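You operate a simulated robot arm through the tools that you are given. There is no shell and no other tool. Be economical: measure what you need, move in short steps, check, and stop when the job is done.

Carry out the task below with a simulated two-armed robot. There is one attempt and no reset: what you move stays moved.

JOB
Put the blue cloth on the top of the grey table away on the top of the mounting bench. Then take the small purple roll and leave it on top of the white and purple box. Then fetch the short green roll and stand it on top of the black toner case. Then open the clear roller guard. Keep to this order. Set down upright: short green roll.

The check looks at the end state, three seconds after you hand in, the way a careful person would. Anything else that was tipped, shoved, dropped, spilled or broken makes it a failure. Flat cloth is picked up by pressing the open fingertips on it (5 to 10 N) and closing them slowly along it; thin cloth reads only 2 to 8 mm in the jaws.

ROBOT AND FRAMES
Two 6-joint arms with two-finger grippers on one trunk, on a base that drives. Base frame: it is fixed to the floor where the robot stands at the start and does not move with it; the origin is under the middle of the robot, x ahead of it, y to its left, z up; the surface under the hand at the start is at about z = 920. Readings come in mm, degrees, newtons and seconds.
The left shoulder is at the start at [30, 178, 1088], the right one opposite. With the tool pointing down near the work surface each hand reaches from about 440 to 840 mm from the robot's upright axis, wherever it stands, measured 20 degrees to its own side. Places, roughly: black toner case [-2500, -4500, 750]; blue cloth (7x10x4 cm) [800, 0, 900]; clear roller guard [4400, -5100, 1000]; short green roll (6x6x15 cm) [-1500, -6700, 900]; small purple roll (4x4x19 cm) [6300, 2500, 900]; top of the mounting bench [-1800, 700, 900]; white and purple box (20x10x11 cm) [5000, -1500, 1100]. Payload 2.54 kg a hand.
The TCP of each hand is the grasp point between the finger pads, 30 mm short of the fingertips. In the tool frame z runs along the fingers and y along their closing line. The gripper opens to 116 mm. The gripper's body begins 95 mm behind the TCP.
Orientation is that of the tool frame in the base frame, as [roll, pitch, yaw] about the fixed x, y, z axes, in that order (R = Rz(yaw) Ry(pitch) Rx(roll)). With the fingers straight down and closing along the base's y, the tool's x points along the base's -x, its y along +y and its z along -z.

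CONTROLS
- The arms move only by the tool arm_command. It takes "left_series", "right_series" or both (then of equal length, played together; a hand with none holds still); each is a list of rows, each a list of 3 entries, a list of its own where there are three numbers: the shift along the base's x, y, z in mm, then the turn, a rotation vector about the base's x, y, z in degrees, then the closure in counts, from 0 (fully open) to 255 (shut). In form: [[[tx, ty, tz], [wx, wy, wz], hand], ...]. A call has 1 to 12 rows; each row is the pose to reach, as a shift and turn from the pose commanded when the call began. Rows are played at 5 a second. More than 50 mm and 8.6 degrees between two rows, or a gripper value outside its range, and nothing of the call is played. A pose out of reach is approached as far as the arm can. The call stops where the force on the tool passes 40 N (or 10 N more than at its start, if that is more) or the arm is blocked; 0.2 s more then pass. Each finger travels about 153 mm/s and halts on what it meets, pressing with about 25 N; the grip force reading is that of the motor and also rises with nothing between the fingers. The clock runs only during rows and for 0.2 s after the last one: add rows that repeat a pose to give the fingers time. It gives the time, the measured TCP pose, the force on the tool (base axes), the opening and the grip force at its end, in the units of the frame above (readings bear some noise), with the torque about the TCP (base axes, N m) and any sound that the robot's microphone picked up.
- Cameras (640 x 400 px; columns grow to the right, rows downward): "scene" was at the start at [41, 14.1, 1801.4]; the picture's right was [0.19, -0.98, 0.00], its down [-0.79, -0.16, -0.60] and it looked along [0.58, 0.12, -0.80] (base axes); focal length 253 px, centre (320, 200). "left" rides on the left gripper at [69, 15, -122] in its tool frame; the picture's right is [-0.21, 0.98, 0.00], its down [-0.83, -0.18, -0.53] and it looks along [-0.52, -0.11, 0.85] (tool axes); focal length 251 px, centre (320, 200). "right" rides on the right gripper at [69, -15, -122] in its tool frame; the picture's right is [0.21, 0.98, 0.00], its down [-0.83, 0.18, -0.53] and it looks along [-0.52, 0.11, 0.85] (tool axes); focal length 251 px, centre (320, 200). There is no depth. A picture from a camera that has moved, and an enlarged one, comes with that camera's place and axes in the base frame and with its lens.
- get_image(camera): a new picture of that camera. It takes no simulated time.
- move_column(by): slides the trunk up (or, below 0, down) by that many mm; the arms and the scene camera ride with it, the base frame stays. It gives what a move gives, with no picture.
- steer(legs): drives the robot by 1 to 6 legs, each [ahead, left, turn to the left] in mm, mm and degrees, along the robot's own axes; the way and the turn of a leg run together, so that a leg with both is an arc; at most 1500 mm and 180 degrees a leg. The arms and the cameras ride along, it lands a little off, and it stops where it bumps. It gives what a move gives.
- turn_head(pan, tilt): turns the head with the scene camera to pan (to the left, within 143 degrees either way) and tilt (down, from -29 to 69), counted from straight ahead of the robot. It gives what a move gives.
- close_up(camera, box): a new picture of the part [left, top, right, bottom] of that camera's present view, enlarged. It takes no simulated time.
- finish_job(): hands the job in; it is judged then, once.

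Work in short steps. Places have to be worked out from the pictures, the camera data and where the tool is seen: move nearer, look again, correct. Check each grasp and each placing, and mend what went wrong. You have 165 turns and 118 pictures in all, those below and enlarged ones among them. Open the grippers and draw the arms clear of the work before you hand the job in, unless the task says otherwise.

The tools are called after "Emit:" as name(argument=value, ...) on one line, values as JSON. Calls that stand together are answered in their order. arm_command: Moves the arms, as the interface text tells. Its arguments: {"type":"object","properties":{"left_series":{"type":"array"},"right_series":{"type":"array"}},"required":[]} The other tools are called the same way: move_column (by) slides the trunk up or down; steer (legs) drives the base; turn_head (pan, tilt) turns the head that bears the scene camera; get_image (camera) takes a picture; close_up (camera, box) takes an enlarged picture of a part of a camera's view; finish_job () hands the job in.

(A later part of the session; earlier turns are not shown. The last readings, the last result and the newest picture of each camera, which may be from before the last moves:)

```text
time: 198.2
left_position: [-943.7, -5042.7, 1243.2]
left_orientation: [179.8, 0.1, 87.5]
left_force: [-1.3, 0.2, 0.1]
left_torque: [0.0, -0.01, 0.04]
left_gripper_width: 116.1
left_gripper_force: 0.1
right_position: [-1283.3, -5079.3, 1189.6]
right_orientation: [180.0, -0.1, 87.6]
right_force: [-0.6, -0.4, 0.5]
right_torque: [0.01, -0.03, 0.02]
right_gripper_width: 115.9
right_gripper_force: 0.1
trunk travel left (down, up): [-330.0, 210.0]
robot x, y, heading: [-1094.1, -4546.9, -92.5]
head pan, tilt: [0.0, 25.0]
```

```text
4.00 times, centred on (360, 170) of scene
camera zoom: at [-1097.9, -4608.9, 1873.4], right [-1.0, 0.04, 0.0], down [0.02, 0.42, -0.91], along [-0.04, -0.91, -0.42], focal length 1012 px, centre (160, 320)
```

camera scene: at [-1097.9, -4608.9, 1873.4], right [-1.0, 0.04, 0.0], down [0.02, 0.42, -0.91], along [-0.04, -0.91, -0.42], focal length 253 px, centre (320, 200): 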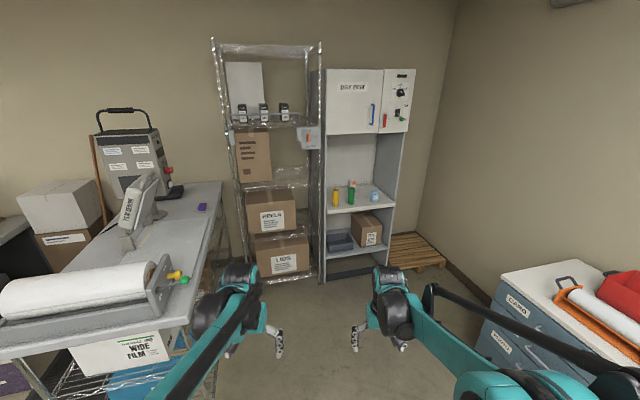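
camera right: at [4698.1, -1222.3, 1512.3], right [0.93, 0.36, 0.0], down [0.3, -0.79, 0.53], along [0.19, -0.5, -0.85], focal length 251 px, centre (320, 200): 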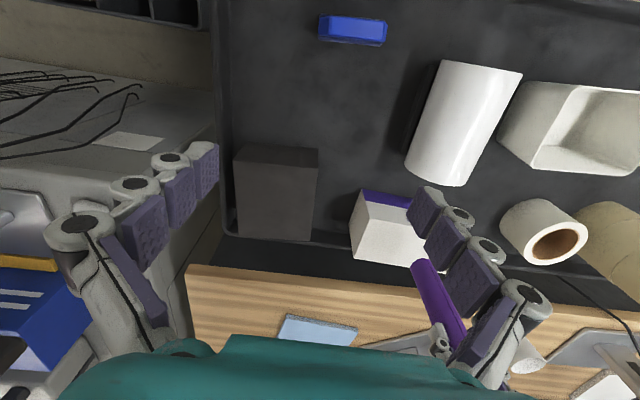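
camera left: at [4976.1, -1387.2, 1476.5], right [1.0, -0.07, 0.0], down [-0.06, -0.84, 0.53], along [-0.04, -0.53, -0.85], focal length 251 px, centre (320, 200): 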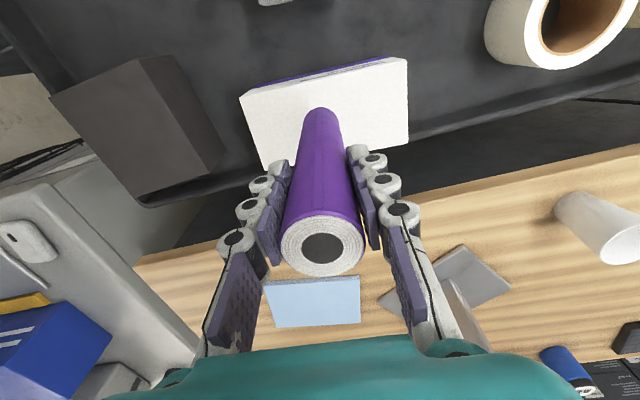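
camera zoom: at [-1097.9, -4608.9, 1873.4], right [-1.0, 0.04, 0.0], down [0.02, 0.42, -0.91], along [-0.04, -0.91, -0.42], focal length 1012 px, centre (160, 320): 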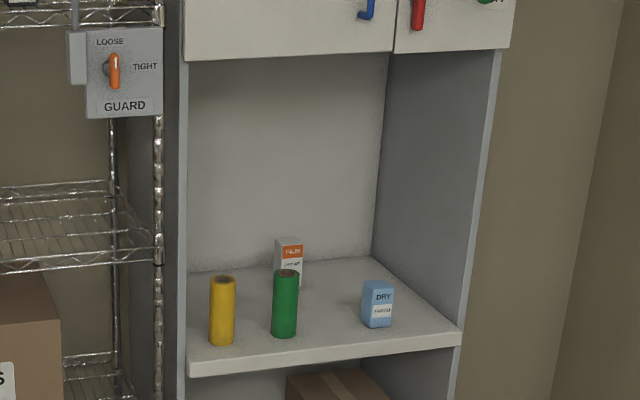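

The green roll is about [-1495, -6750] on the shelf, about 130 mm behind the shelf front, with 600+ mm headroom; cabinet faces about heading -78°. I'll use the right hand and approach along x≈-1500, between drawers and sealing table.

Emit:
steer(legs=[[0, 0, 14.5], [1000, -640, 0]])

Emit:
turn_head(pan=0, tilt=35)

Emit:
get_image(camera="scene")

Emit:
get_image(camera="right")

```text
time: 205.0
left_position: [-1180.3, -6087.3, 1242.0]
left_orientation: [179.9, 0.1, 104.4]
left_force: [-1.6, 0.4, 0.4]
left_torque: [0.0, -0.01, 0.0]
left_gripper_width: 116.1
left_gripper_force: 0.0
right_position: [-1495.5, -6221.8, 1190.4]
right_orientation: [179.9, -0.2, 104.4]
right_force: [0.0, -0.4, -0.3]
right_torque: [-0.02, 0.0, 0.03]
right_gripper_width: 116.0
right_gripper_force: 0.1
trunk travel left (down, up): [-330.0, 210.0]
robot x, y, heading: [-1468.2, -5657.8, -75.9]
head pan, tilt: [0.0, 25.0]
```

```text
time: 205.8
left_position: [-1180.4, -6087.1, 1244.3]
left_orientation: [179.9, 0.1, 104.4]
left_force: [0.1, -0.6, 1.1]
left_torque: [-0.02, 0.01, -0.01]
left_gripper_width: 116.2
left_gripper_force: 0.0
right_position: [-1494.9, -6221.5, 1189.0]
right_orientation: [-180.0, -0.1, 104.4]
right_force: [0.1, -0.2, 0.4]
right_torque: [0.0, -0.03, 0.02]
right_gripper_width: 116.2
right_gripper_force: 0.0
trunk travel left (down, up): [-330.0, 210.0]
robot x, y, heading: [-1466.7, -5657.4, -75.6]
head pan, tilt: [0.0, 35.0]
```

```text
58 pictures are left
camera scene: at [-1454.4, -5712.8, 1857.7], right [-0.97, -0.25, 0.0], down [-0.14, 0.56, -0.82], along [0.2, -0.79, -0.57], focal length 253 px, centre (320, 200)
```

scene: 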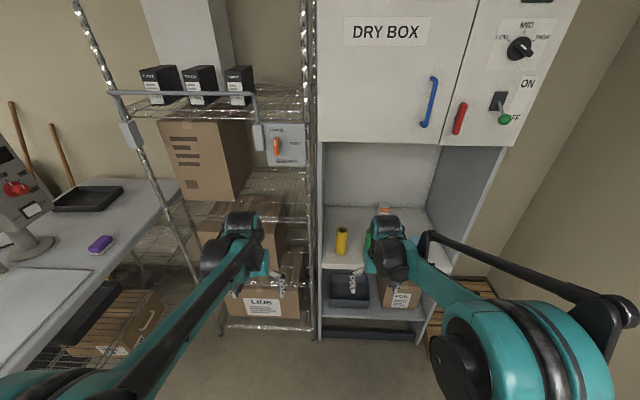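

```text
57 pictures are left
camera right: at [-1526.6, -6157.8, 1312.1], right [0.89, 0.45, 0.0], down [0.38, -0.76, 0.53], along [0.24, -0.48, -0.85], focal length 251 px, centre (320, 200)
```

right: 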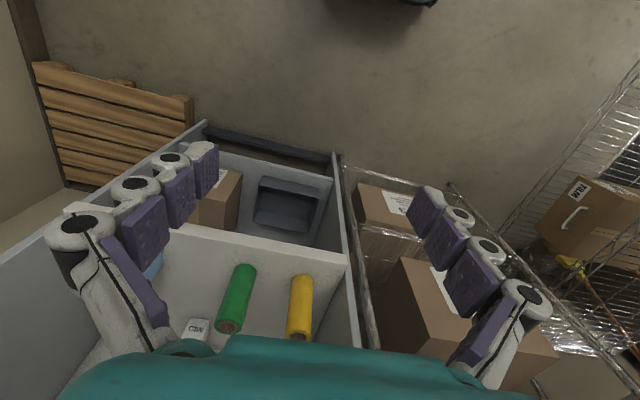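

Triangulated: green roll axis ≈[-1474, -6730], top 986, shelf 833, shelf front edge y≈-6620. I'll lower the right hand to z≈945 here, square up, and drive up close so the open fingers straddle the roll from the front.

Emit:
arm_command(right_series=[[[0, 0, -45], [0, 0, 0], 0], [[0, 0, -90], [0, 0, 0], 0], [[0, 0, -135], [0, 0, 0], 0], [[0, 0, -180], [0, 0, 0], 0], [[0, 0, -220], [0, 0, 0], 0], [[0, 0, -245], [0, 0, 0], 0], [[0, 0, -245], [0, 0, 0], 0]])

Emit:
steer(legs=[[0, 0, -4], [310, -30, 0]])

Emit:
get_image(camera="right")

Emit:
get_image(camera="scene")

```text
time: 207.4
left_position: [-1181.1, -6086.6, 1243.9]
left_orientation: [-179.9, 0.1, 104.4]
left_force: [0.3, -0.2, -0.1]
left_torque: [-0.02, 0.03, -0.03]
left_gripper_width: 115.9
left_gripper_force: 0.0
right_position: [-1495.0, -6222.3, 945.1]
right_orientation: [-179.9, 0.0, 104.4]
right_force: [0.8, 0.0, -0.3]
right_torque: [-0.02, -0.01, -0.03]
right_gripper_width: 116.2
right_gripper_force: 0.0
trunk travel left (down, up): [-330.0, 210.0]
robot x, y, heading: [-1467.4, -5658.2, -75.6]
head pan, tilt: [0.0, 35.0]
```

```text
time: 209.9
left_position: [-1191.4, -6416.2, 1242.3]
left_orientation: [180.0, -0.1, 99.9]
left_force: [0.1, -0.5, 0.6]
left_torque: [0.04, -0.03, -0.03]
left_gripper_width: 115.9
left_gripper_force: 0.1
right_position: [-1515.9, -6526.7, 945.4]
right_orientation: [180.0, 0.0, 99.9]
right_force: [0.0, -0.2, 0.0]
right_torque: [0.03, -0.02, 0.01]
right_gripper_width: 116.0
right_gripper_force: 0.1
trunk travel left (down, up): [-330.0, 210.0]
robot x, y, heading: [-1445.2, -5959.1, -80.2]
head pan, tilt: [0.0, 35.0]
```

```text
56 pictures are left
camera right: at [-1542.7, -6460.7, 1068.3], right [0.93, 0.38, 0.0], down [0.32, -0.78, 0.53], along [0.2, -0.49, -0.85], focal length 251 px, centre (320, 200)
```

right: 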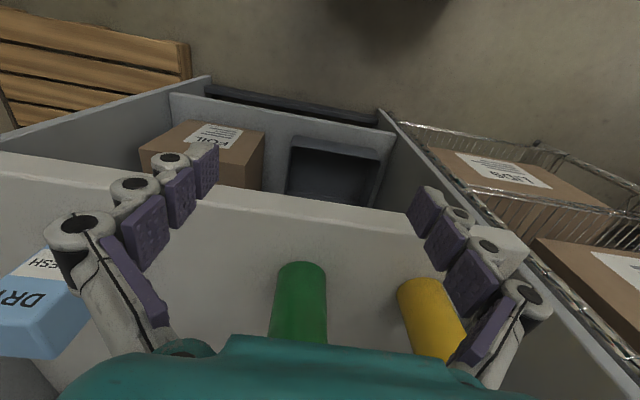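

```text
55 pictures are left
camera scene: at [-1434.4, -6022.0, 1857.7], right [-0.99, -0.17, 0.0], down [-0.1, 0.57, -0.82], along [0.14, -0.81, -0.57], focal length 253 px, centre (320, 200)
```

scene: 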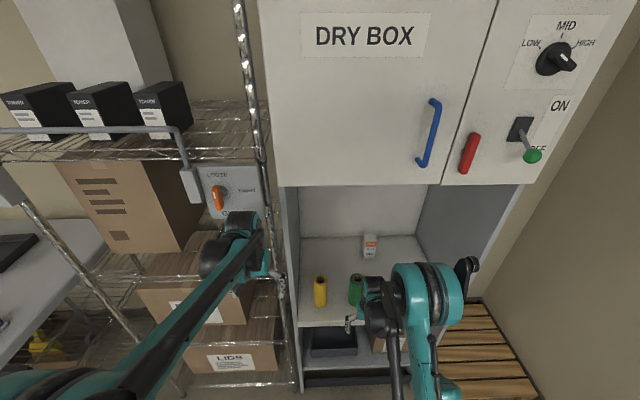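

Left hand is nearing the rack, so I won't drive further; the roll is 200 mm ahead of the right hand with only ~10 mm lateral offset. I'll slide the open right hand forward around it.

Emit:
arm_command(right_series=[[[18, -38, 0], [0, 0, 0], 0], [[25, -79, 0], [0, 0, 0], 0], [[32, -119, 0], [0, 0, 0], 0], [[32, -119, 0], [0, 0, 0], 0]])

Emit:
get_image(camera="right")

Emit:
close_up(camera="scene", box=[280, 220, 472, 340])

```text
time: 210.9
left_position: [-1191.1, -6415.6, 1243.9]
left_orientation: [179.8, 0.1, 99.8]
left_force: [0.0, 0.4, 0.1]
left_torque: [0.0, -0.02, 0.04]
left_gripper_width: 116.2
left_gripper_force: 0.0
right_position: [-1485.2, -6643.4, 945.7]
right_orientation: [-179.9, 0.0, 99.8]
right_force: [0.7, 0.3, -0.2]
right_torque: [-0.05, 0.0, 0.03]
right_gripper_width: 116.0
right_gripper_force: 0.1
trunk travel left (down, up): [-330.0, 210.0]
robot x, y, heading: [-1441.2, -5961.8, -80.4]
head pan, tilt: [0.0, 35.0]
```

```text
54 pictures are left
camera right: at [-1512.1, -6576.6, 1067.5], right [0.93, 0.38, 0.0], down [0.32, -0.78, 0.53], along [0.2, -0.49, -0.85], focal length 251 px, centre (320, 200)
```

right: 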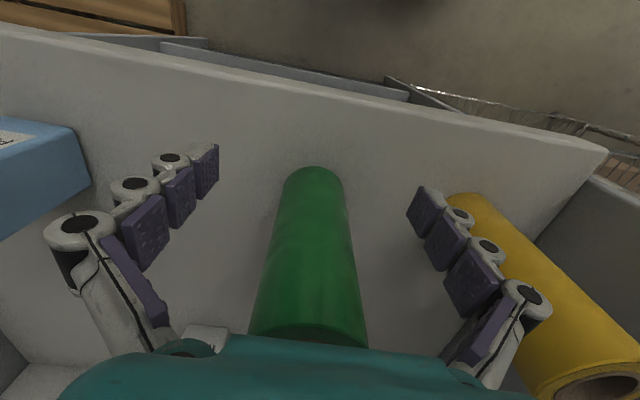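

```text
3.33 times, centred on (376, 280) of scene
camera zoom: at [-1434.6, -6020.3, 1857.7], right [-0.99, -0.17, 0.0], down [-0.1, 0.57, -0.82], along [0.14, -0.81, -0.57], focal length 843 px, centre (133, -67)
```

zoom: 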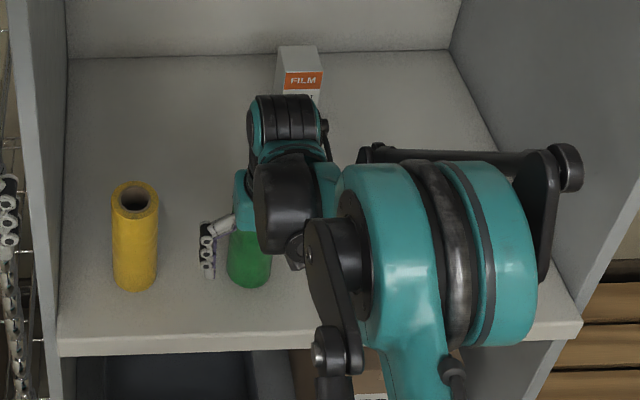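

The roll is centred laterally; 66 mm remain ahead. I'll slide in the rest and close gently.

Emit:
arm_command(right_series=[[[6, -33, 0], [0, 0, 0], 0], [[12, -64, 0], [0, 0, 0], 0], [[12, -64, 0], [0, 0, 0], 0], [[12, -64, 0], [0, 0, 0], 60], [[12, -64, 0], [0, 0, 0], 100], [[12, -64, 0], [0, 0, 0], 150], [[12, -64, 0], [0, 0, 0], 255], [[12, -64, 0], [0, 0, 0], 255]])

Emit:
get_image(camera="right")

```text
time: 212.7
left_position: [-1190.8, -6417.1, 1243.2]
left_orientation: [179.9, 0.1, 99.8]
left_force: [-0.8, 0.2, 0.3]
left_torque: [-0.02, -0.03, 0.04]
left_gripper_width: 115.6
left_gripper_force: 0.0
right_position: [-1471.1, -6707.3, 945.0]
right_orientation: [179.9, -0.1, 99.8]
right_force: [0.2, 0.1, 0.1]
right_torque: [0.02, -0.01, -0.04]
right_gripper_width: 56.0
right_gripper_force: 24.7
trunk travel left (down, up): [-330.0, 210.0]
robot x, y, heading: [-1442.9, -5966.1, -80.3]
head pan, tilt: [0.0, 35.0]
```

```text
52 pictures are left
camera right: at [-1497.9, -6641.1, 1067.6], right [0.93, 0.38, 0.0], down [0.32, -0.78, 0.53], along [0.2, -0.49, -0.85], focal length 251 px, centre (320, 200)
```

right: 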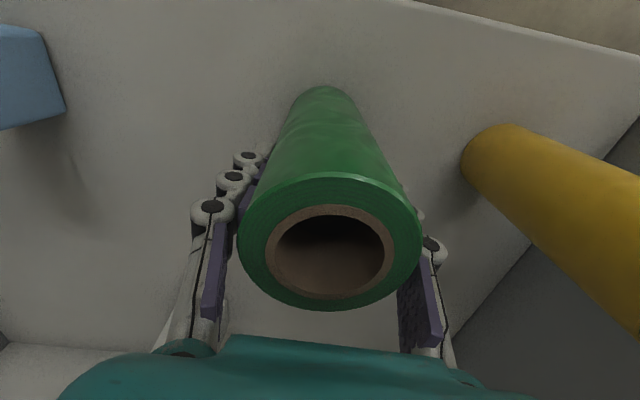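

Gripped at 56 mm. Lifting 50 mm and drawing straight back out of the cabinet.

Emit:
arm_command(right_series=[[[0, 0, 20], [0, 0, 0], 255], [[0, 0, 50], [0, 0, 0], 255], [[-7, 38, 55], [0, 0, 0], 255], [[-14, 80, 55], [0, 0, 0], 255], [[-22, 122, 55], [0, 0, 0], 255], [[-30, 164, 55], [0, 0, 0], 255], [[-37, 200, 55], [0, 0, 0], 255], [[-37, 200, 55], [0, 0, 0], 255]])

Emit:
get_image(camera="right")

```text
time: 214.5
left_position: [-1191.3, -6417.3, 1243.1]
left_orientation: [-180.0, 0.1, 99.7]
left_force: [-0.2, -1.2, -0.3]
left_torque: [-0.04, 0.05, 0.02]
left_gripper_width: 116.1
left_gripper_force: 0.0
right_position: [-1511.9, -6508.7, 996.6]
right_orientation: [-180.0, -0.2, 99.8]
right_force: [-0.4, -0.9, -2.6]
right_torque: [-0.03, 0.03, 0.02]
right_gripper_width: 56.0
right_gripper_force: 24.8
trunk travel left (down, up): [-330.0, 210.0]
robot x, y, heading: [-1446.8, -5964.4, -80.5]
head pan, tilt: [0.0, 35.0]
```

```text
51 pictures are left
camera right: at [-1538.4, -6441.9, 1119.1], right [0.93, 0.38, 0.0], down [0.32, -0.78, 0.53], along [0.2, -0.49, -0.85], focal length 251 px, centre (320, 200)
```

right: 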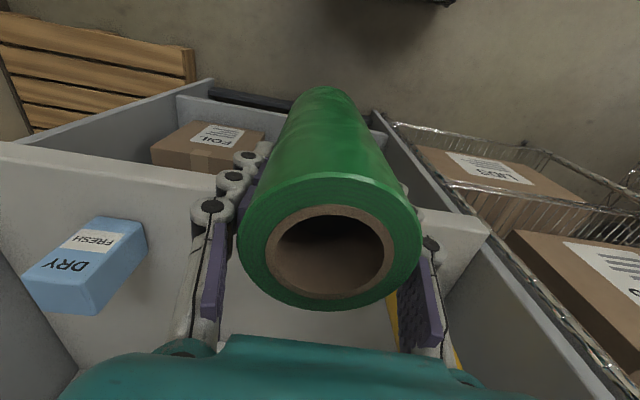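

The green roll is out. I'll raise it, back away to about (-1640, -4700), and turn toward the toner case.

Emit:
arm_command(right_series=[[[0, 0, 45], [0, 0, 0], 255], [[0, 0, 90], [0, 0, 0], 255], [[0, 0, 135], [0, 0, 0], 255], [[0, 0, 180], [0, 0, 0], 255], [[0, 0, 200], [0, 0, 0], 255]])

Emit:
steer(legs=[[-1250, 0, 0], [0, 0, -92]])

Emit:
turn_head(pan=0, tilt=35)

Emit:
get_image(camera="scene")

```text
time: 215.7
left_position: [-1191.5, -6416.3, 1242.8]
left_orientation: [179.9, 0.1, 99.8]
left_force: [0.0, 0.5, -0.3]
left_torque: [0.02, 0.0, 0.01]
left_gripper_width: 115.9
left_gripper_force: 0.0
right_position: [-1506.9, -6509.7, 1203.0]
right_orientation: [180.0, -0.1, 99.8]
right_force: [0.5, 0.4, -3.1]
right_torque: [-0.08, -0.03, 0.0]
right_gripper_width: 55.9
right_gripper_force: 25.0
trunk travel left (down, up): [-330.0, 210.0]
robot x, y, heading: [-1443.0, -5963.2, -80.4]
head pan, tilt: [0.0, 35.0]
```

```text
time: 226.1
left_position: [-2131.5, -4917.6, 1242.8]
left_orientation: [179.9, 0.1, 4.4]
left_force: [-0.8, -0.3, -0.6]
left_torque: [0.02, 0.0, -0.04]
left_gripper_width: 116.0
left_gripper_force: 0.1
right_position: [-2192.7, -4594.2, 1203.1]
right_orientation: [179.9, -0.2, 4.3]
right_force: [-0.8, 0.6, -3.0]
right_torque: [-0.02, 0.04, -0.02]
right_gripper_width: 56.2
right_gripper_force: 24.9
trunk travel left (down, up): [-330.0, 210.0]
robot x, y, heading: [-1654.8, -4706.6, -175.6]
head pan, tilt: [0.0, 35.0]
```

```text
time: 226.7
left_position: [-2129.9, -4916.7, 1244.3]
left_orientation: [179.9, 0.2, 4.4]
left_force: [0.3, -0.2, -0.6]
left_torque: [-0.03, 0.0, 0.01]
left_gripper_width: 116.2
left_gripper_force: 0.0
right_position: [-2193.8, -4593.8, 1203.6]
right_orientation: [-179.9, -0.1, 4.4]
right_force: [0.6, 0.5, -2.5]
right_torque: [-0.04, 0.03, 0.04]
right_gripper_width: 56.0
right_gripper_force: 24.7
trunk travel left (down, up): [-330.0, 210.0]
robot x, y, heading: [-1657.0, -4706.6, -175.7]
head pan, tilt: [0.0, 35.0]
```

```text
50 pictures are left
camera scene: at [-1716.0, -4713.7, 1857.7], right [-0.08, 1.0, 0.0], down [0.57, 0.04, -0.82], along [-0.82, -0.06, -0.57], focal length 253 px, centre (320, 200)
```

scene: 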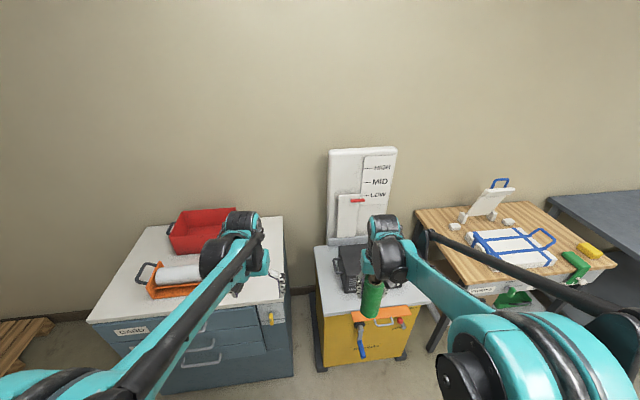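

Emit:
get_image(camera="right")

Emit:
close_up(camera="scene", box=[290, 220, 450, 320])

```text
49 pictures are left
camera right: at [-2126.1, -4572.6, 1325.0], right [0.29, -0.96, 0.0], down [-0.81, -0.24, 0.53], along [-0.51, -0.15, -0.85], focal length 251 px, centre (320, 200)
```

right: 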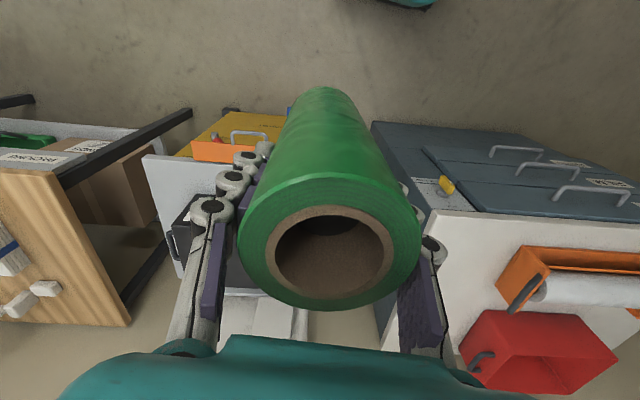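

```text
4.00 times, centred on (370, 270) of scene
camera zoom: at [-1716.0, -4713.7, 1857.7], right [-0.08, 1.0, 0.0], down [0.57, 0.04, -0.82], along [-0.82, -0.06, -0.57], focal length 1012 px, centre (120, -80)
```

zoom: 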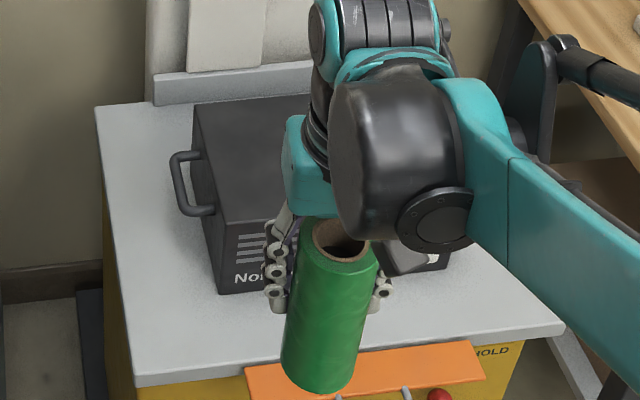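

The hand blocks the view of the case; trying the left camera.

Emit:
get_image(camera="left")

```text
47 pictures are left
camera left: at [-2060.9, -4926.9, 1365.2], right [-0.14, -0.99, 0.0], down [-0.84, 0.12, 0.53], along [-0.53, 0.07, -0.85], focal length 251 px, centre (320, 200)
```

left: 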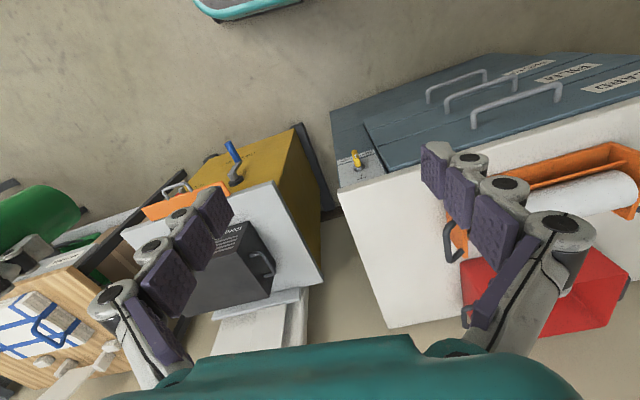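

Triangulation: cabinet top ≈725, case top ≈837 with its centre about [-2661, -4513], turned to heading ≈-168°. I'll square up and drive so the right hand is near above it.

Emit:
steer(legs=[[0, 0, 7.7], [300, -233, 0]])

Emit:
get_image(camera="left")

Emit:
get_image(camera="scene")

```text
time: 229.8
left_position: [-2440.4, -4819.6, 1243.5]
left_orientation: [179.9, 0.0, 12.1]
left_force: [-0.7, 0.8, 0.1]
left_torque: [-0.04, -0.02, -0.02]
left_gripper_width: 116.2
left_gripper_force: 0.1
right_position: [-2546.8, -4506.4, 1202.6]
right_orientation: [-180.0, -0.1, 12.2]
right_force: [-0.5, -0.4, -2.6]
right_torque: [-0.01, 0.01, 0.0]
right_gripper_width: 56.1
right_gripper_force: 24.5
trunk travel left (down, up): [-330.0, 210.0]
robot x, y, heading: [-1997.2, -4550.8, -167.7]
head pan, tilt: [0.0, 35.0]
```

```text
46 pictures are left
camera left: at [-2370.3, -4818.6, 1365.1], right [0.0, -1.0, 0.0], down [-0.85, 0.0, 0.53], along [-0.53, 0.0, -0.85], focal length 251 px, centre (320, 200)
```

left: 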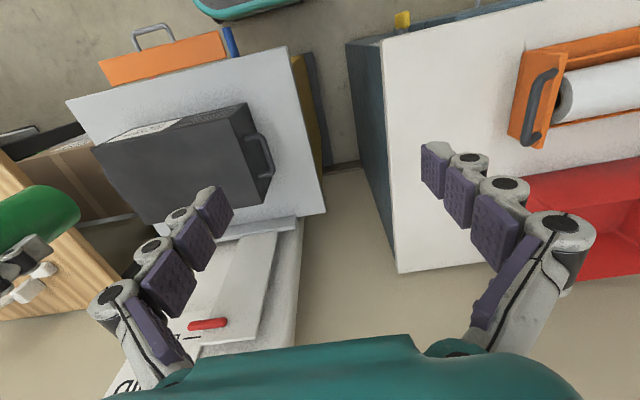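

```text
45 pictures are left
camera scene: at [-2057.8, -4560.2, 1857.7], right [-0.21, 0.98, 0.0], down [0.56, 0.12, -0.82], along [-0.8, -0.17, -0.57], focal length 253 px, centre (320, 200)
```

scene: 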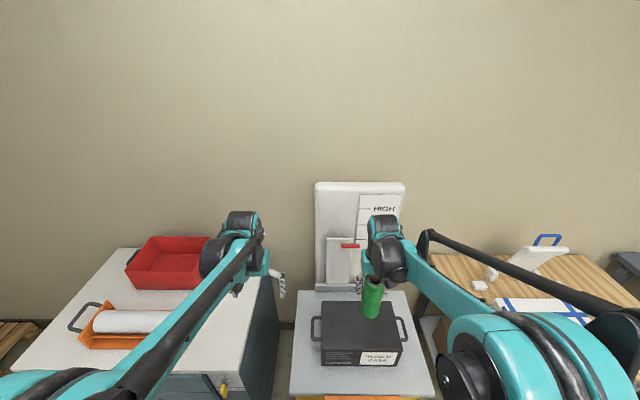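

The case is in view; its top centre is about [-2635, -4508]. I'll move the right hand over it and lower to just above contact.

Emit:
arm_command(right_series=[[[-44, -1, 0], [0, 0, 0], 255], [[-88, -2, 0], [0, 0, 0], 255], [[-88, -2, -45], [0, 0, 0], 255], [[-88, -2, -90], [0, 0, 0], 255], [[-88, -2, -135], [0, 0, 0], 255], [[-88, -2, -180], [0, 0, 0], 255], [[-88, -2, -215], [0, 0, 0], 255], [[-88, -2, -235], [0, 0, 0], 255], [[-88, -2, -235], [0, 0, 0], 255]])

Emit:
close_up(camera="scene", box=[280, 250, 440, 350])

Emit:
get_image(camera="left")

```text
time: 231.8
left_position: [-2439.5, -4819.8, 1243.3]
left_orientation: [-179.9, 0.2, 12.3]
left_force: [0.4, 0.3, 0.0]
left_torque: [-0.01, -0.05, 0.02]
left_gripper_width: 116.1
left_gripper_force: 0.1
right_position: [-2633.0, -4510.3, 966.7]
right_orientation: [-180.0, 0.0, 12.3]
right_force: [-4.6, 0.3, 19.7]
right_torque: [0.08, -0.09, 0.04]
right_gripper_width: 56.3
right_gripper_force: 24.9
trunk travel left (down, up): [-330.0, 210.0]
robot x, y, heading: [-2002.3, -4548.4, -167.6]
head pan, tilt: [0.0, 35.0]
```

```text
4.00 times, centred on (360, 300) of scene
camera zoom: at [-2056.2, -4560.6, 1857.9], right [-0.21, 0.98, 0.0], down [0.56, 0.12, -0.82], along [-0.8, -0.17, -0.57], focal length 1012 px, centre (160, -200)
```

zoom: 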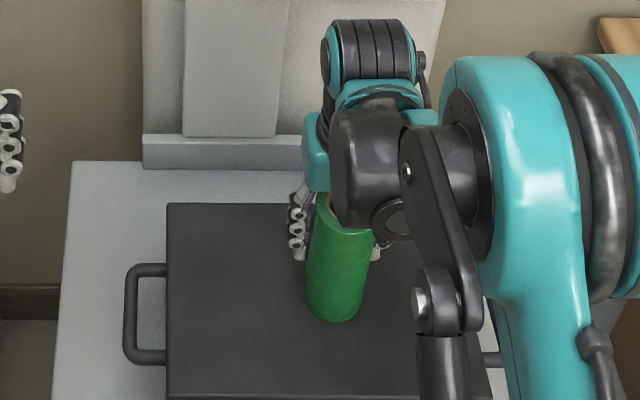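

```text
43 pictures are left
camera left: at [-2369.1, -4818.8, 1365.6], right [0.0, -1.0, 0.0], down [-0.84, 0.0, 0.54], along [-0.54, 0.0, -0.84], focal length 251 px, centre (320, 200)
```

left: 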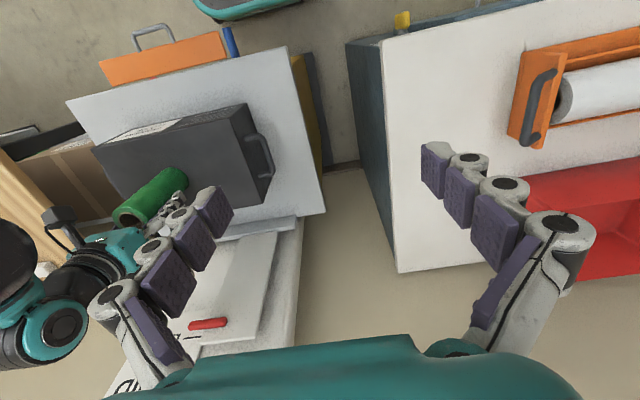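

Contact already (about 20 N), with the roll standing mid-case. I'll ease off, open gradually, and check.

Emit:
arm_command(right_series=[[[0, 0, 1], [0, 0, 0], 255], [[0, 0, 1], [0, 0, 0], 130], [[0, 0, 1], [0, 0, 0], 110], [[0, 0, 1], [0, 0, 0], 80], [[0, 0, 1], [0, 0, 0], 40], [[0, 0, 1], [0, 0, 0], 0], [[0, 0, 1], [0, 0, 0], 0]])

Emit:
get_image(camera="right")

```text
time: 233.3
left_position: [-2440.6, -4818.2, 1243.6]
left_orientation: [179.9, 0.1, 12.1]
left_force: [0.0, 0.0, 0.8]
left_torque: [0.0, 0.01, 0.01]
left_gripper_width: 115.8
left_gripper_force: 0.1
right_position: [-2633.4, -4510.3, 967.9]
right_orientation: [-180.0, -0.1, 12.2]
right_force: [0.1, -0.4, -0.4]
right_torque: [0.01, 0.0, 0.0]
right_gripper_width: 115.9
right_gripper_force: 0.0
trunk travel left (down, up): [-330.0, 210.0]
robot x, y, heading: [-1994.6, -4547.6, -167.9]
head pan, tilt: [0.0, 35.0]
```

```text
42 pictures are left
camera right: at [-2570.2, -4480.0, 1089.8], right [0.42, -0.91, 0.0], down [-0.77, -0.35, 0.53], along [-0.48, -0.22, -0.85], focal length 251 px, centre (320, 200)
```

right: 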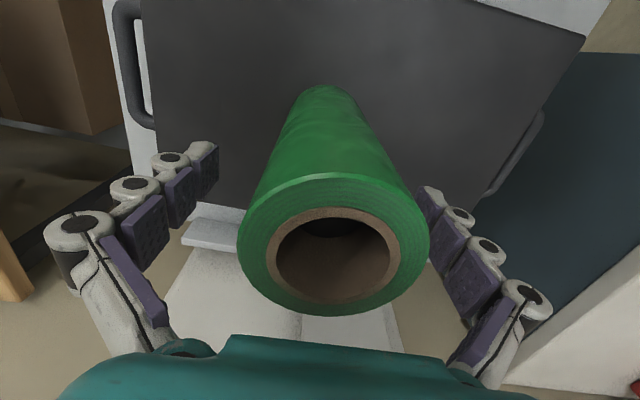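

Released and standing. Rising straight up, then drawing back.

Emit:
arm_command(right_series=[[[0, 0, 40], [0, 0, 0], 0], [[0, 0, 85], [0, 0, 0], 0], [[0, 0, 130], [0, 0, 0], 0], [[0, 0, 175], [0, 0, 0], 0], [[0, 0, 220], [0, 0, 0], 0], [[40, 8, 235], [0, 0, 0], 0], [[80, 16, 235], [0, 0, 0], 0], [[80, 16, 235], [0, 0, 0], 0]])

Emit:
steer(legs=[[-350, 0, 0]])

Emit:
get_image(camera="scene")

```text
time: 235.2
left_position: [-2440.5, -4820.5, 1242.1]
left_orientation: [179.9, 0.0, 12.1]
left_force: [0.3, 0.3, 0.6]
left_torque: [0.02, -0.02, 0.02]
left_gripper_width: 116.2
left_gripper_force: 0.1
right_position: [-2555.2, -4493.9, 1206.1]
right_orientation: [179.9, -0.1, 12.2]
right_force: [-0.8, 1.0, 0.2]
right_torque: [0.0, -0.02, 0.02]
right_gripper_width: 116.0
right_gripper_force: 0.2
trunk travel left (down, up): [-330.0, 210.0]
robot x, y, heading: [-1997.9, -4550.4, -167.8]
head pan, tilt: [0.0, 35.0]
```

```text
time: 237.4
left_position: [-2096.1, -4744.4, 1243.8]
left_orientation: [-180.0, 0.1, 12.3]
left_force: [-0.4, 0.4, -0.2]
left_torque: [0.0, 0.03, 0.03]
left_gripper_width: 115.9
left_gripper_force: 0.1
right_position: [-2210.4, -4421.1, 1206.2]
right_orientation: [180.0, 0.0, 12.4]
right_force: [0.8, -0.3, 0.2]
right_torque: [-0.03, 0.0, 0.01]
right_gripper_width: 116.2
right_gripper_force: 0.0
trunk travel left (down, up): [-330.0, 210.0]
robot x, y, heading: [-1655.1, -4473.2, -167.8]
head pan, tilt: [0.0, 35.0]
```

```text
41 pictures are left
camera scene: at [-1713.4, -4486.1, 1857.7], right [-0.21, 0.98, 0.0], down [0.56, 0.12, -0.82], along [-0.8, -0.17, -0.57], focal length 253 px, centre (320, 200)
```

scene: 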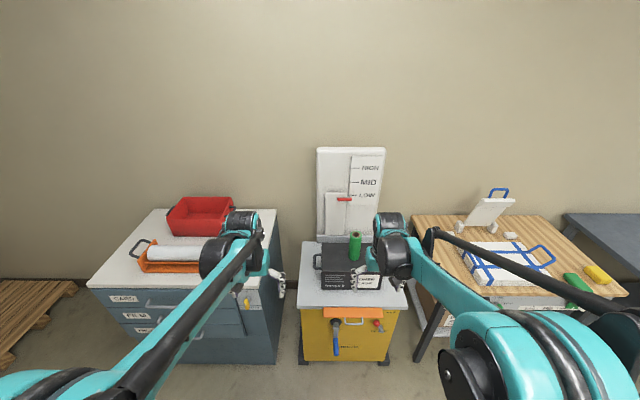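

The green roll stands upright on the toner case. Now for the roller guard at [4400, -5100]; I'll return toward the gap south of the paper stand, facing east, and look.

Emit:
steer(legs=[[0, 0, 165], [1179, -50, 0], [701, 735, 0]])

Emit:
turn_head(pan=0, tilt=30)

Emit:
get_image(camera="scene")

```text
time: 254.7
left_position: [774.2, -3915.6, 1242.8]
left_orientation: [180.0, 0.2, 173.5]
left_force: [0.0, 0.1, 0.1]
left_torque: [0.0, 0.05, 0.03]
left_gripper_width: 115.9
left_gripper_force: 0.1
right_position: [777.5, -4260.3, 1205.6]
right_orientation: [180.0, -0.1, 173.6]
right_force: [0.1, 0.5, -0.3]
right_torque: [-0.02, 0.0, 0.04]
right_gripper_width: 116.1
right_gripper_force: 0.0
trunk travel left (down, up): [-330.0, 210.0]
robot x, y, heading: [269.6, -4029.7, -6.6]
head pan, tilt: [0.0, 35.0]
```

```text
time: 255.4
left_position: [774.9, -3916.8, 1243.2]
left_orientation: [179.8, 0.1, 173.5]
left_force: [0.6, 0.7, -0.1]
left_torque: [0.0, 0.02, 0.02]
left_gripper_width: 116.0
left_gripper_force: 0.0
right_position: [777.9, -4260.4, 1205.9]
right_orientation: [-179.9, -0.1, 173.5]
right_force: [0.4, -0.4, 0.0]
right_torque: [0.0, 0.02, 0.0]
right_gripper_width: 115.8
right_gripper_force: 0.0
trunk travel left (down, up): [-330.0, 210.0]
robot x, y, heading: [266.7, -4035.1, -6.5]
head pan, tilt: [0.0, 30.0]
```

```text
40 pictures are left
camera scene: at [327.1, -4038.5, 1865.4], right [-0.11, -0.99, 0.0], down [-0.5, 0.06, -0.87], along [0.86, -0.1, -0.5], focal length 253 px, centre (320, 200)
```

scene: 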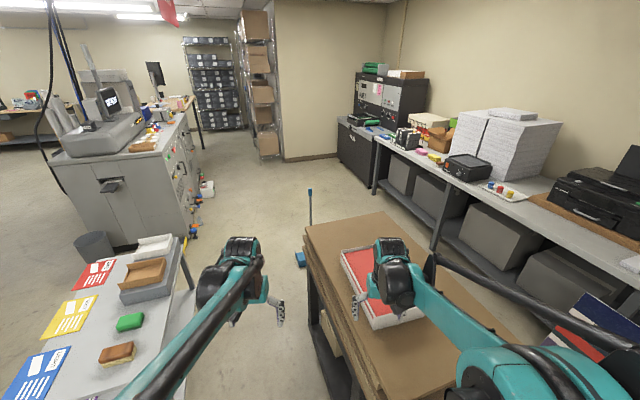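

The gap between paper stand and dark table is about 710 mm wide, along heading ≈6.5° with centre line through (780, -3835). I'll align to it, advance part way and check clearances.

Emit:
steer(legs=[[-100, 0, 13], [100, 150, 0]])

Emit:
turn_head(pan=0, tilt=62)

Emit:
get_image(camera="scene")

```text
time: 257.7
left_position: [707.8, -3635.3, 1242.4]
left_orientation: [-179.9, 0.1, -172.7]
left_force: [0.1, 0.1, -0.8]
left_torque: [-0.04, 0.01, 0.03]
left_gripper_width: 115.8
left_gripper_force: 0.0
right_position: [794.0, -3968.5, 1206.3]
right_orientation: [-179.9, -0.1, -172.7]
right_force: [-0.1, -0.1, -1.3]
right_torque: [-0.02, 0.02, -0.01]
right_gripper_width: 115.7
right_gripper_force: 0.1
trunk travel left (down, up): [-330.0, 210.0]
robot x, y, heading: [243.4, -3869.3, 7.5]
head pan, tilt: [0.0, 30.0]
```

```text
time: 258.7
left_position: [708.0, -3635.8, 1243.1]
left_orientation: [180.0, 0.1, -172.7]
left_force: [-0.9, 0.2, 0.6]
left_torque: [0.02, -0.01, 0.0]
left_gripper_width: 115.9
left_gripper_force: 0.0
right_position: [792.8, -3970.2, 1206.1]
right_orientation: [180.0, -0.1, -172.7]
right_force: [0.0, -0.1, -0.2]
right_torque: [-0.01, 0.02, 0.01]
right_gripper_width: 116.0
right_gripper_force: 0.1
trunk travel left (down, up): [-330.0, 210.0]
robot x, y, heading: [243.5, -3866.5, 7.2]
head pan, tilt: [0.0, 62.0]
```

```text
39 pictures are left
camera scene: at [276.9, -3863.9, 1821.2], right [0.13, -0.99, 0.0], down [-0.88, -0.11, -0.47], along [0.47, 0.06, -0.88], focal length 253 px, centre (320, 200)
```

scene: 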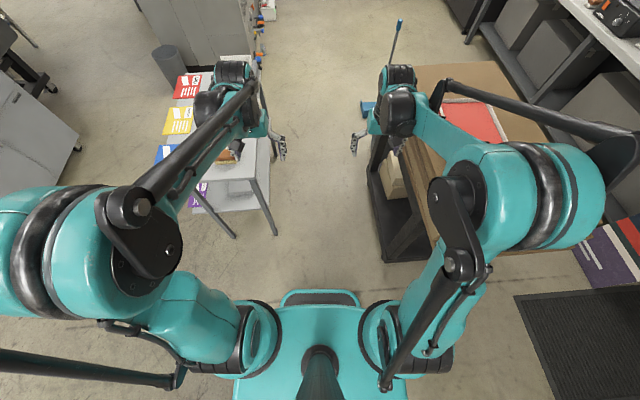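

Floor gap is about 830 mm between legs and the base is ~500 wide, so it fits. Driving through with a slight right shift.

Emit:
steer(legs=[[700, -35, 0], [1100, 0, 0]])

Emit:
turn_head(pan=-20, tilt=25)

Emit:
get_image(camera="scene")

```text
time: 267.8
left_position: [2514.7, -3445.4, 1242.2]
left_orientation: [180.0, 0.2, -173.2]
left_force: [0.0, -0.2, 0.6]
left_torque: [-0.01, 0.01, -0.01]
left_gripper_width: 115.9
left_gripper_force: 0.0
right_position: [2598.9, -3779.2, 1206.5]
right_orientation: [180.0, -0.1, -173.1]
right_force: [-0.3, 0.0, 0.6]
right_torque: [-0.03, 0.04, 0.02]
right_gripper_width: 116.0
right_gripper_force: 0.0
trunk travel left (down, up): [-330.0, 210.0]
robot x, y, heading: [2053.8, -3671.5, 7.0]
head pan, tilt: [0.0, 62.0]
```

```text
time: 268.9
left_position: [2514.9, -3444.3, 1242.7]
left_orientation: [179.8, 0.0, -173.1]
left_force: [0.2, -0.1, 0.2]
left_torque: [0.03, 0.01, 0.0]
left_gripper_width: 116.0
left_gripper_force: 0.0
right_position: [2598.4, -3778.5, 1206.6]
right_orientation: [179.9, -0.1, -173.1]
right_force: [0.1, 0.1, 0.3]
right_torque: [0.01, 0.05, 0.04]
right_gripper_width: 116.3
right_gripper_force: 0.0
trunk travel left (down, up): [-330.0, 210.0]
robot x, y, heading: [2048.6, -3669.8, 7.0]
head pan, tilt: [-20.0, 25.0]
```

```text
38 pictures are left
camera scene: at [2108.3, -3698.3, 1873.4], right [-0.23, -0.97, 0.0], down [-0.41, 0.1, -0.91], along [0.88, -0.21, -0.42], focal length 253 px, centre (320, 200)
```

scene: 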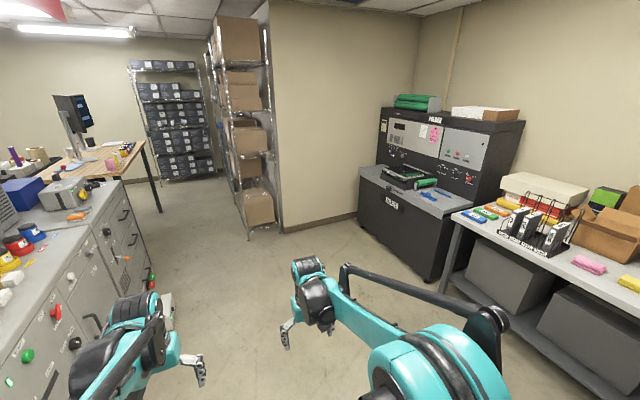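

Emit:
close_up(camera="scene", box=[340, 90, 532, 230])

```text
2.86 times, centred on (436, 160) of scene
camera zoom: at [2108.3, -3698.3, 1873.4], right [-0.23, -0.97, 0.0], down [-0.41, 0.1, -0.91], along [0.88, -0.21, -0.42], focal length 722 px, centre (-11, 314)
```

zoom: 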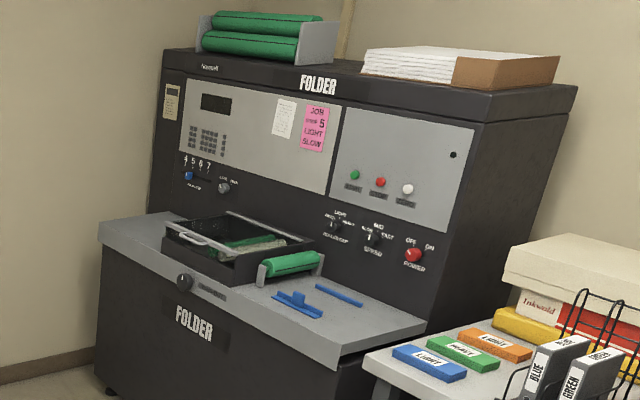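

The clear guard with a white handle sits over the rollers on the FOLDER's ledge, about [4380, -5170]. I'll drive in front of the machine (heading ≈-72°) and look.

Emit:
steer(legs=[[1000, -425, 0], [990, -425, 0], [0, 0, -79]])

Emit:
turn_head(pan=0, tilt=35)

Emit:
get_image(camera="scene")

```text
time: 271.4
left_position: [2839.2, -3529.9, 1242.1]
left_orientation: [179.8, -0.2, -172.6]
left_force: [1.7, -0.9, -0.1]
left_torque: [0.06, 0.17, -0.03]
left_gripper_width: 115.7
left_gripper_force: 0.1
right_position: [2925.6, -3863.5, 1202.8]
right_orientation: [179.9, -0.3, -172.4]
right_force: [2.1, -0.5, -1.2]
right_torque: [0.04, 0.18, -0.03]
right_gripper_width: 116.0
right_gripper_force: 0.0
trunk travel left (down, up): [-330.0, 210.0]
robot x, y, heading: [2371.8, -3761.1, 7.4]
head pan, tilt: [-20.0, 25.0]
stopped in leg 1: the robot was blocked; the commanded pose is now the measured one
```

```text
time: 272.2
left_position: [2831.4, -3528.8, 1243.7]
left_orientation: [179.9, 0.1, -172.5]
left_force: [-0.7, -0.1, -0.4]
left_torque: [-0.01, -0.02, 0.02]
left_gripper_width: 116.0
left_gripper_force: 0.0
right_position: [2918.6, -3860.0, 1207.2]
right_orientation: [-180.0, 0.0, -172.6]
right_force: [-0.3, 1.1, 0.2]
right_torque: [-0.01, -0.03, 0.0]
right_gripper_width: 115.9
right_gripper_force: 0.1
trunk travel left (down, up): [-330.0, 210.0]
robot x, y, heading: [2373.4, -3760.8, 7.5]
head pan, tilt: [0.0, 35.0]
```

```text
36 pictures are left
camera scene: at [2424.9, -3753.6, 1857.8], right [0.13, -0.99, 0.0], down [-0.57, -0.07, -0.82], along [0.81, 0.1, -0.57], focal length 253 px, centre (320, 200)
```

scene: 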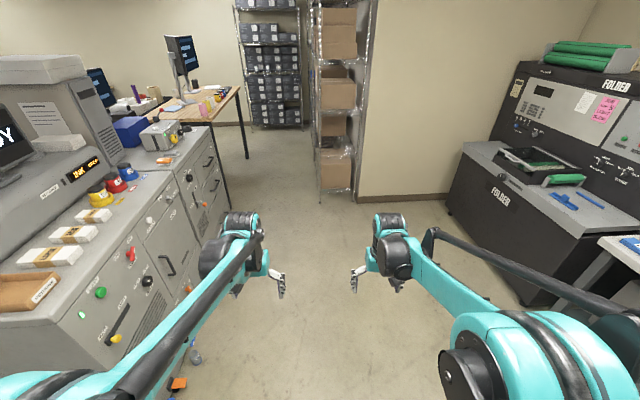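

Blocked again; probably the dustpan/bin on my right. I'll look down to the right.

Emit:
turn_head(pan=-60, tilt=58)

Emit:
get_image(camera="scene")

```text
time: 273.5
left_position: [2832.9, -3527.4, 1243.7]
left_orientation: [179.9, 0.0, -172.5]
left_force: [0.7, -0.9, 0.3]
left_torque: [0.04, -0.02, -0.01]
left_gripper_width: 115.9
left_gripper_force: 0.1
right_position: [2919.6, -3860.3, 1206.6]
right_orientation: [180.0, -0.1, -172.6]
right_force: [-0.1, -1.0, -0.5]
right_torque: [0.01, 0.0, 0.02]
right_gripper_width: 116.2
right_gripper_force: 0.1
trunk travel left (down, up): [-330.0, 210.0]
robot x, y, heading: [2373.5, -3764.2, 7.3]
head pan, tilt: [-60.0, 58.0]
```

```text
35 pictures are left
camera scene: at [2382.1, -3820.1, 1825.8], right [-0.79, -0.61, 0.0], down [-0.52, 0.67, -0.53], along [0.32, -0.42, -0.85], focal length 253 px, centre (320, 200)
```

scene: 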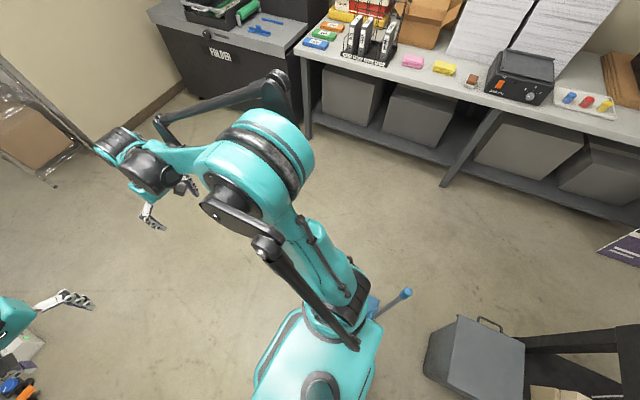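

The upright blue broom handle is touching the base's right side. I'll sidestep left away from it, then go forward and around.

Emit:
steer(legs=[[0, 160, 0], [950, 0, 0], [700, -860, 0]])

Emit:
turn_head(pan=-130, tilt=30)

Emit:
get_image(camera="scene")

```text
time: 284.7
left_position: [4546.0, -4028.9, 1242.2]
left_orientation: [180.0, 0.0, -172.9]
left_force: [-0.3, -0.3, -0.2]
left_torque: [0.05, 0.01, -0.02]
left_gripper_width: 116.0
left_gripper_force: 0.1
right_position: [4631.6, -4364.6, 1206.5]
right_orientation: [-180.0, -0.1, -173.0]
right_force: [0.1, -0.3, -0.3]
right_torque: [-0.02, -0.02, 0.0]
right_gripper_width: 115.9
right_gripper_force: 0.0
trunk travel left (down, up): [-330.0, 210.0]
robot x, y, heading: [4081.9, -4261.2, 7.2]
head pan, tilt: [-60.0, 58.0]
```

```text
time: 286.1
left_position: [4546.4, -4030.1, 1243.0]
left_orientation: [179.8, 0.1, -172.8]
left_force: [-0.2, -0.2, 0.0]
left_torque: [0.01, -0.01, 0.02]
left_gripper_width: 116.2
left_gripper_force: 0.1
right_position: [4631.0, -4363.8, 1205.5]
right_orientation: [-179.9, -0.1, -172.9]
right_force: [-0.1, 0.2, -0.3]
right_torque: [0.06, -0.02, -0.01]
right_gripper_width: 116.3
right_gripper_force: 0.0
trunk travel left (down, up): [-330.0, 210.0]
robot x, y, heading: [4086.1, -4259.5, 6.9]
head pan, tilt: [-130.0, 30.0]
```

```text
34 pictures are left
camera scene: at [4003.4, -4340.6, 1865.5], right [-0.84, 0.54, 0.0], down [0.27, 0.42, -0.87], along [-0.47, -0.73, -0.5], focal length 253 px, centre (320, 200)
```

scene: 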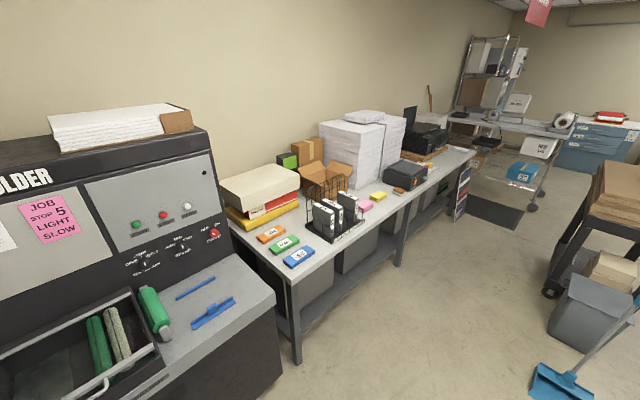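

Broom still leans as before, undisturbed. Turning to face the FOLDER and looking at the guard.

Emit:
steer(legs=[[0, 0, -79]])

Emit:
turn_head(pan=0, tilt=40)

Emit:
get_image(camera="scene")

Emit:
close_up(camera="scene", box=[200, 150, 440, 300])

```text
time: 289.8
left_position: [4419.9, -4655.7, 1242.3]
left_orientation: [180.0, 0.0, 111.3]
left_force: [-0.1, -0.4, 0.3]
left_torque: [0.0, -0.02, 0.02]
left_gripper_width: 116.1
left_gripper_force: 0.1
right_position: [4117.5, -4817.3, 1205.4]
right_orientation: [180.0, -0.1, 111.3]
right_force: [0.5, -0.7, 0.1]
right_torque: [-0.03, -0.03, 0.0]
right_gripper_width: 116.2
right_gripper_force: 0.0
trunk travel left (down, up): [-330.0, 210.0]
robot x, y, heading: [4085.0, -4257.1, -68.9]
head pan, tilt: [-130.0, 30.0]
```

```text
time: 291.9
left_position: [4420.1, -4653.0, 1242.7]
left_orientation: [179.9, 0.0, 111.1]
left_force: [0.2, 0.3, -0.2]
left_torque: [-0.01, -0.04, 0.01]
left_gripper_width: 116.0
left_gripper_force: 0.1
right_position: [4116.8, -4816.3, 1206.8]
right_orientation: [180.0, -0.1, 111.2]
right_force: [-0.2, 0.1, -0.1]
right_torque: [0.02, 0.01, -0.03]
right_gripper_width: 116.2
right_gripper_force: 0.0
trunk travel left (down, up): [-330.0, 210.0]
robot x, y, heading: [4085.7, -4264.3, -68.9]
head pan, tilt: [0.0, 40.0]
```

```text
33 pictures are left
camera scene: at [4101.9, -4312.8, 1850.1], right [-0.93, -0.36, 0.0], down [-0.23, 0.6, -0.77], along [0.28, -0.71, -0.64], focal length 253 px, centre (320, 200)
```

scene: 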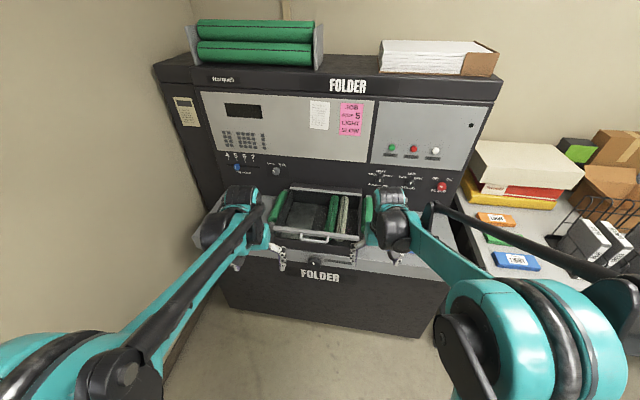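

```text
2.67 times, centred on (320, 225) of scene
camera zoom: at [4101.9, -4312.8, 1850.1], right [-0.93, -0.36, 0.0], down [-0.23, 0.6, -0.77], along [0.28, -0.71, -0.64], focal length 674 px, centre (320, 133)
```

zoom: 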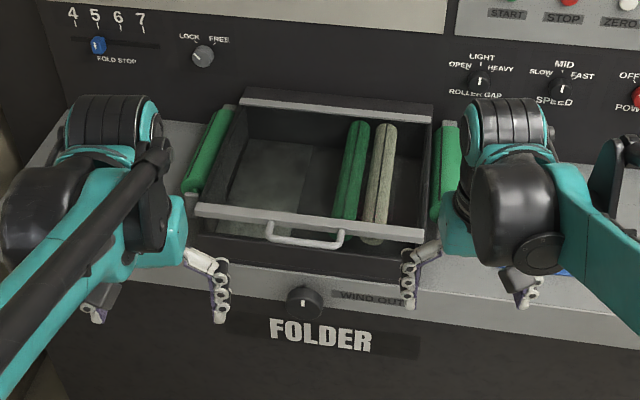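

Handle triangulates to [4389, -4980, 1006]; hinge is about 340 mm behind, machine heading ≈-78°. Plan: left hand pitched to point forward with fingers closed, slipped under the handle, then lift along the hinge arc. First align the base.

Emit:
steer(legs=[[0, 0, -9], [190, 0, 0]])

Emit:
turn_head(pan=10, tilt=48)

Emit:
get_image(camera="left")

Emit:
get_image(camera="scene")

```text
time: 294.1
left_position: [4392.5, -4889.6, 1242.6]
left_orientation: [179.9, 0.0, 101.8]
left_force: [-0.5, -0.1, -0.1]
left_torque: [0.02, 0.0, -0.03]
left_gripper_width: 116.3
left_gripper_force: 0.0
right_position: [4067.4, -5002.3, 1205.8]
right_orientation: [180.0, -0.2, 101.9]
right_force: [0.4, 0.3, 0.4]
right_torque: [0.07, -0.03, -0.01]
right_gripper_width: 116.1
right_gripper_force: 0.0
trunk travel left (down, up): [-330.0, 210.0]
robot x, y, heading: [4122.5, -4449.8, -78.1]
head pan, tilt: [0.0, 40.0]
```

```text
time: 294.9
left_position: [4390.7, -4890.1, 1243.2]
left_orientation: [179.9, 0.0, 101.9]
left_force: [-0.3, -0.3, 0.0]
left_torque: [-0.01, 0.02, -0.01]
left_gripper_width: 116.0
left_gripper_force: 0.1
right_position: [4066.8, -5001.9, 1206.3]
right_orientation: [180.0, -0.1, 101.9]
right_force: [0.0, -0.2, -1.8]
right_torque: [-0.01, -0.03, -0.03]
right_gripper_width: 116.1
right_gripper_force: 0.1
trunk travel left (down, up): [-330.0, 210.0]
robot x, y, heading: [4122.3, -4445.4, -78.0]
head pan, tilt: [10.0, 48.0]
```

```text
31 pictures are left
camera left: at [4391.5, -4818.8, 1365.3], right [1.0, -0.01, 0.0], down [-0.01, -0.85, 0.53], along [0.0, -0.53, -0.85], focal length 251 px, centre (320, 200)
```

left: 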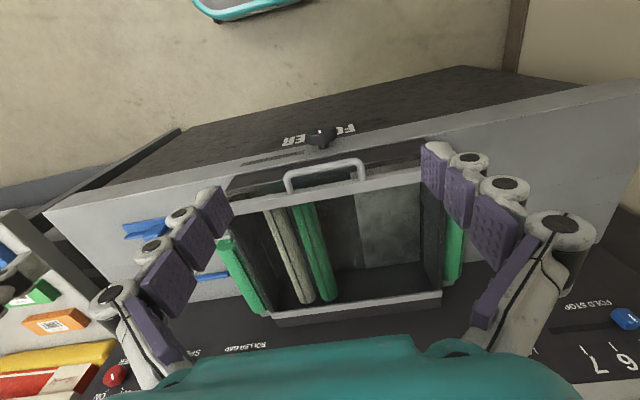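

```text
30 pictures are left
camera scene: at [4144.5, -4491.9, 1838.7], right [-0.93, -0.37, 0.0], down [-0.28, 0.69, -0.67], along [0.25, -0.62, -0.74], focal length 253 px, centre (320, 200)
```

scene: 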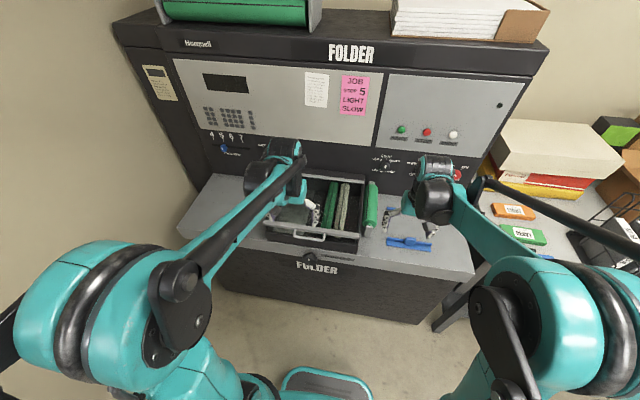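

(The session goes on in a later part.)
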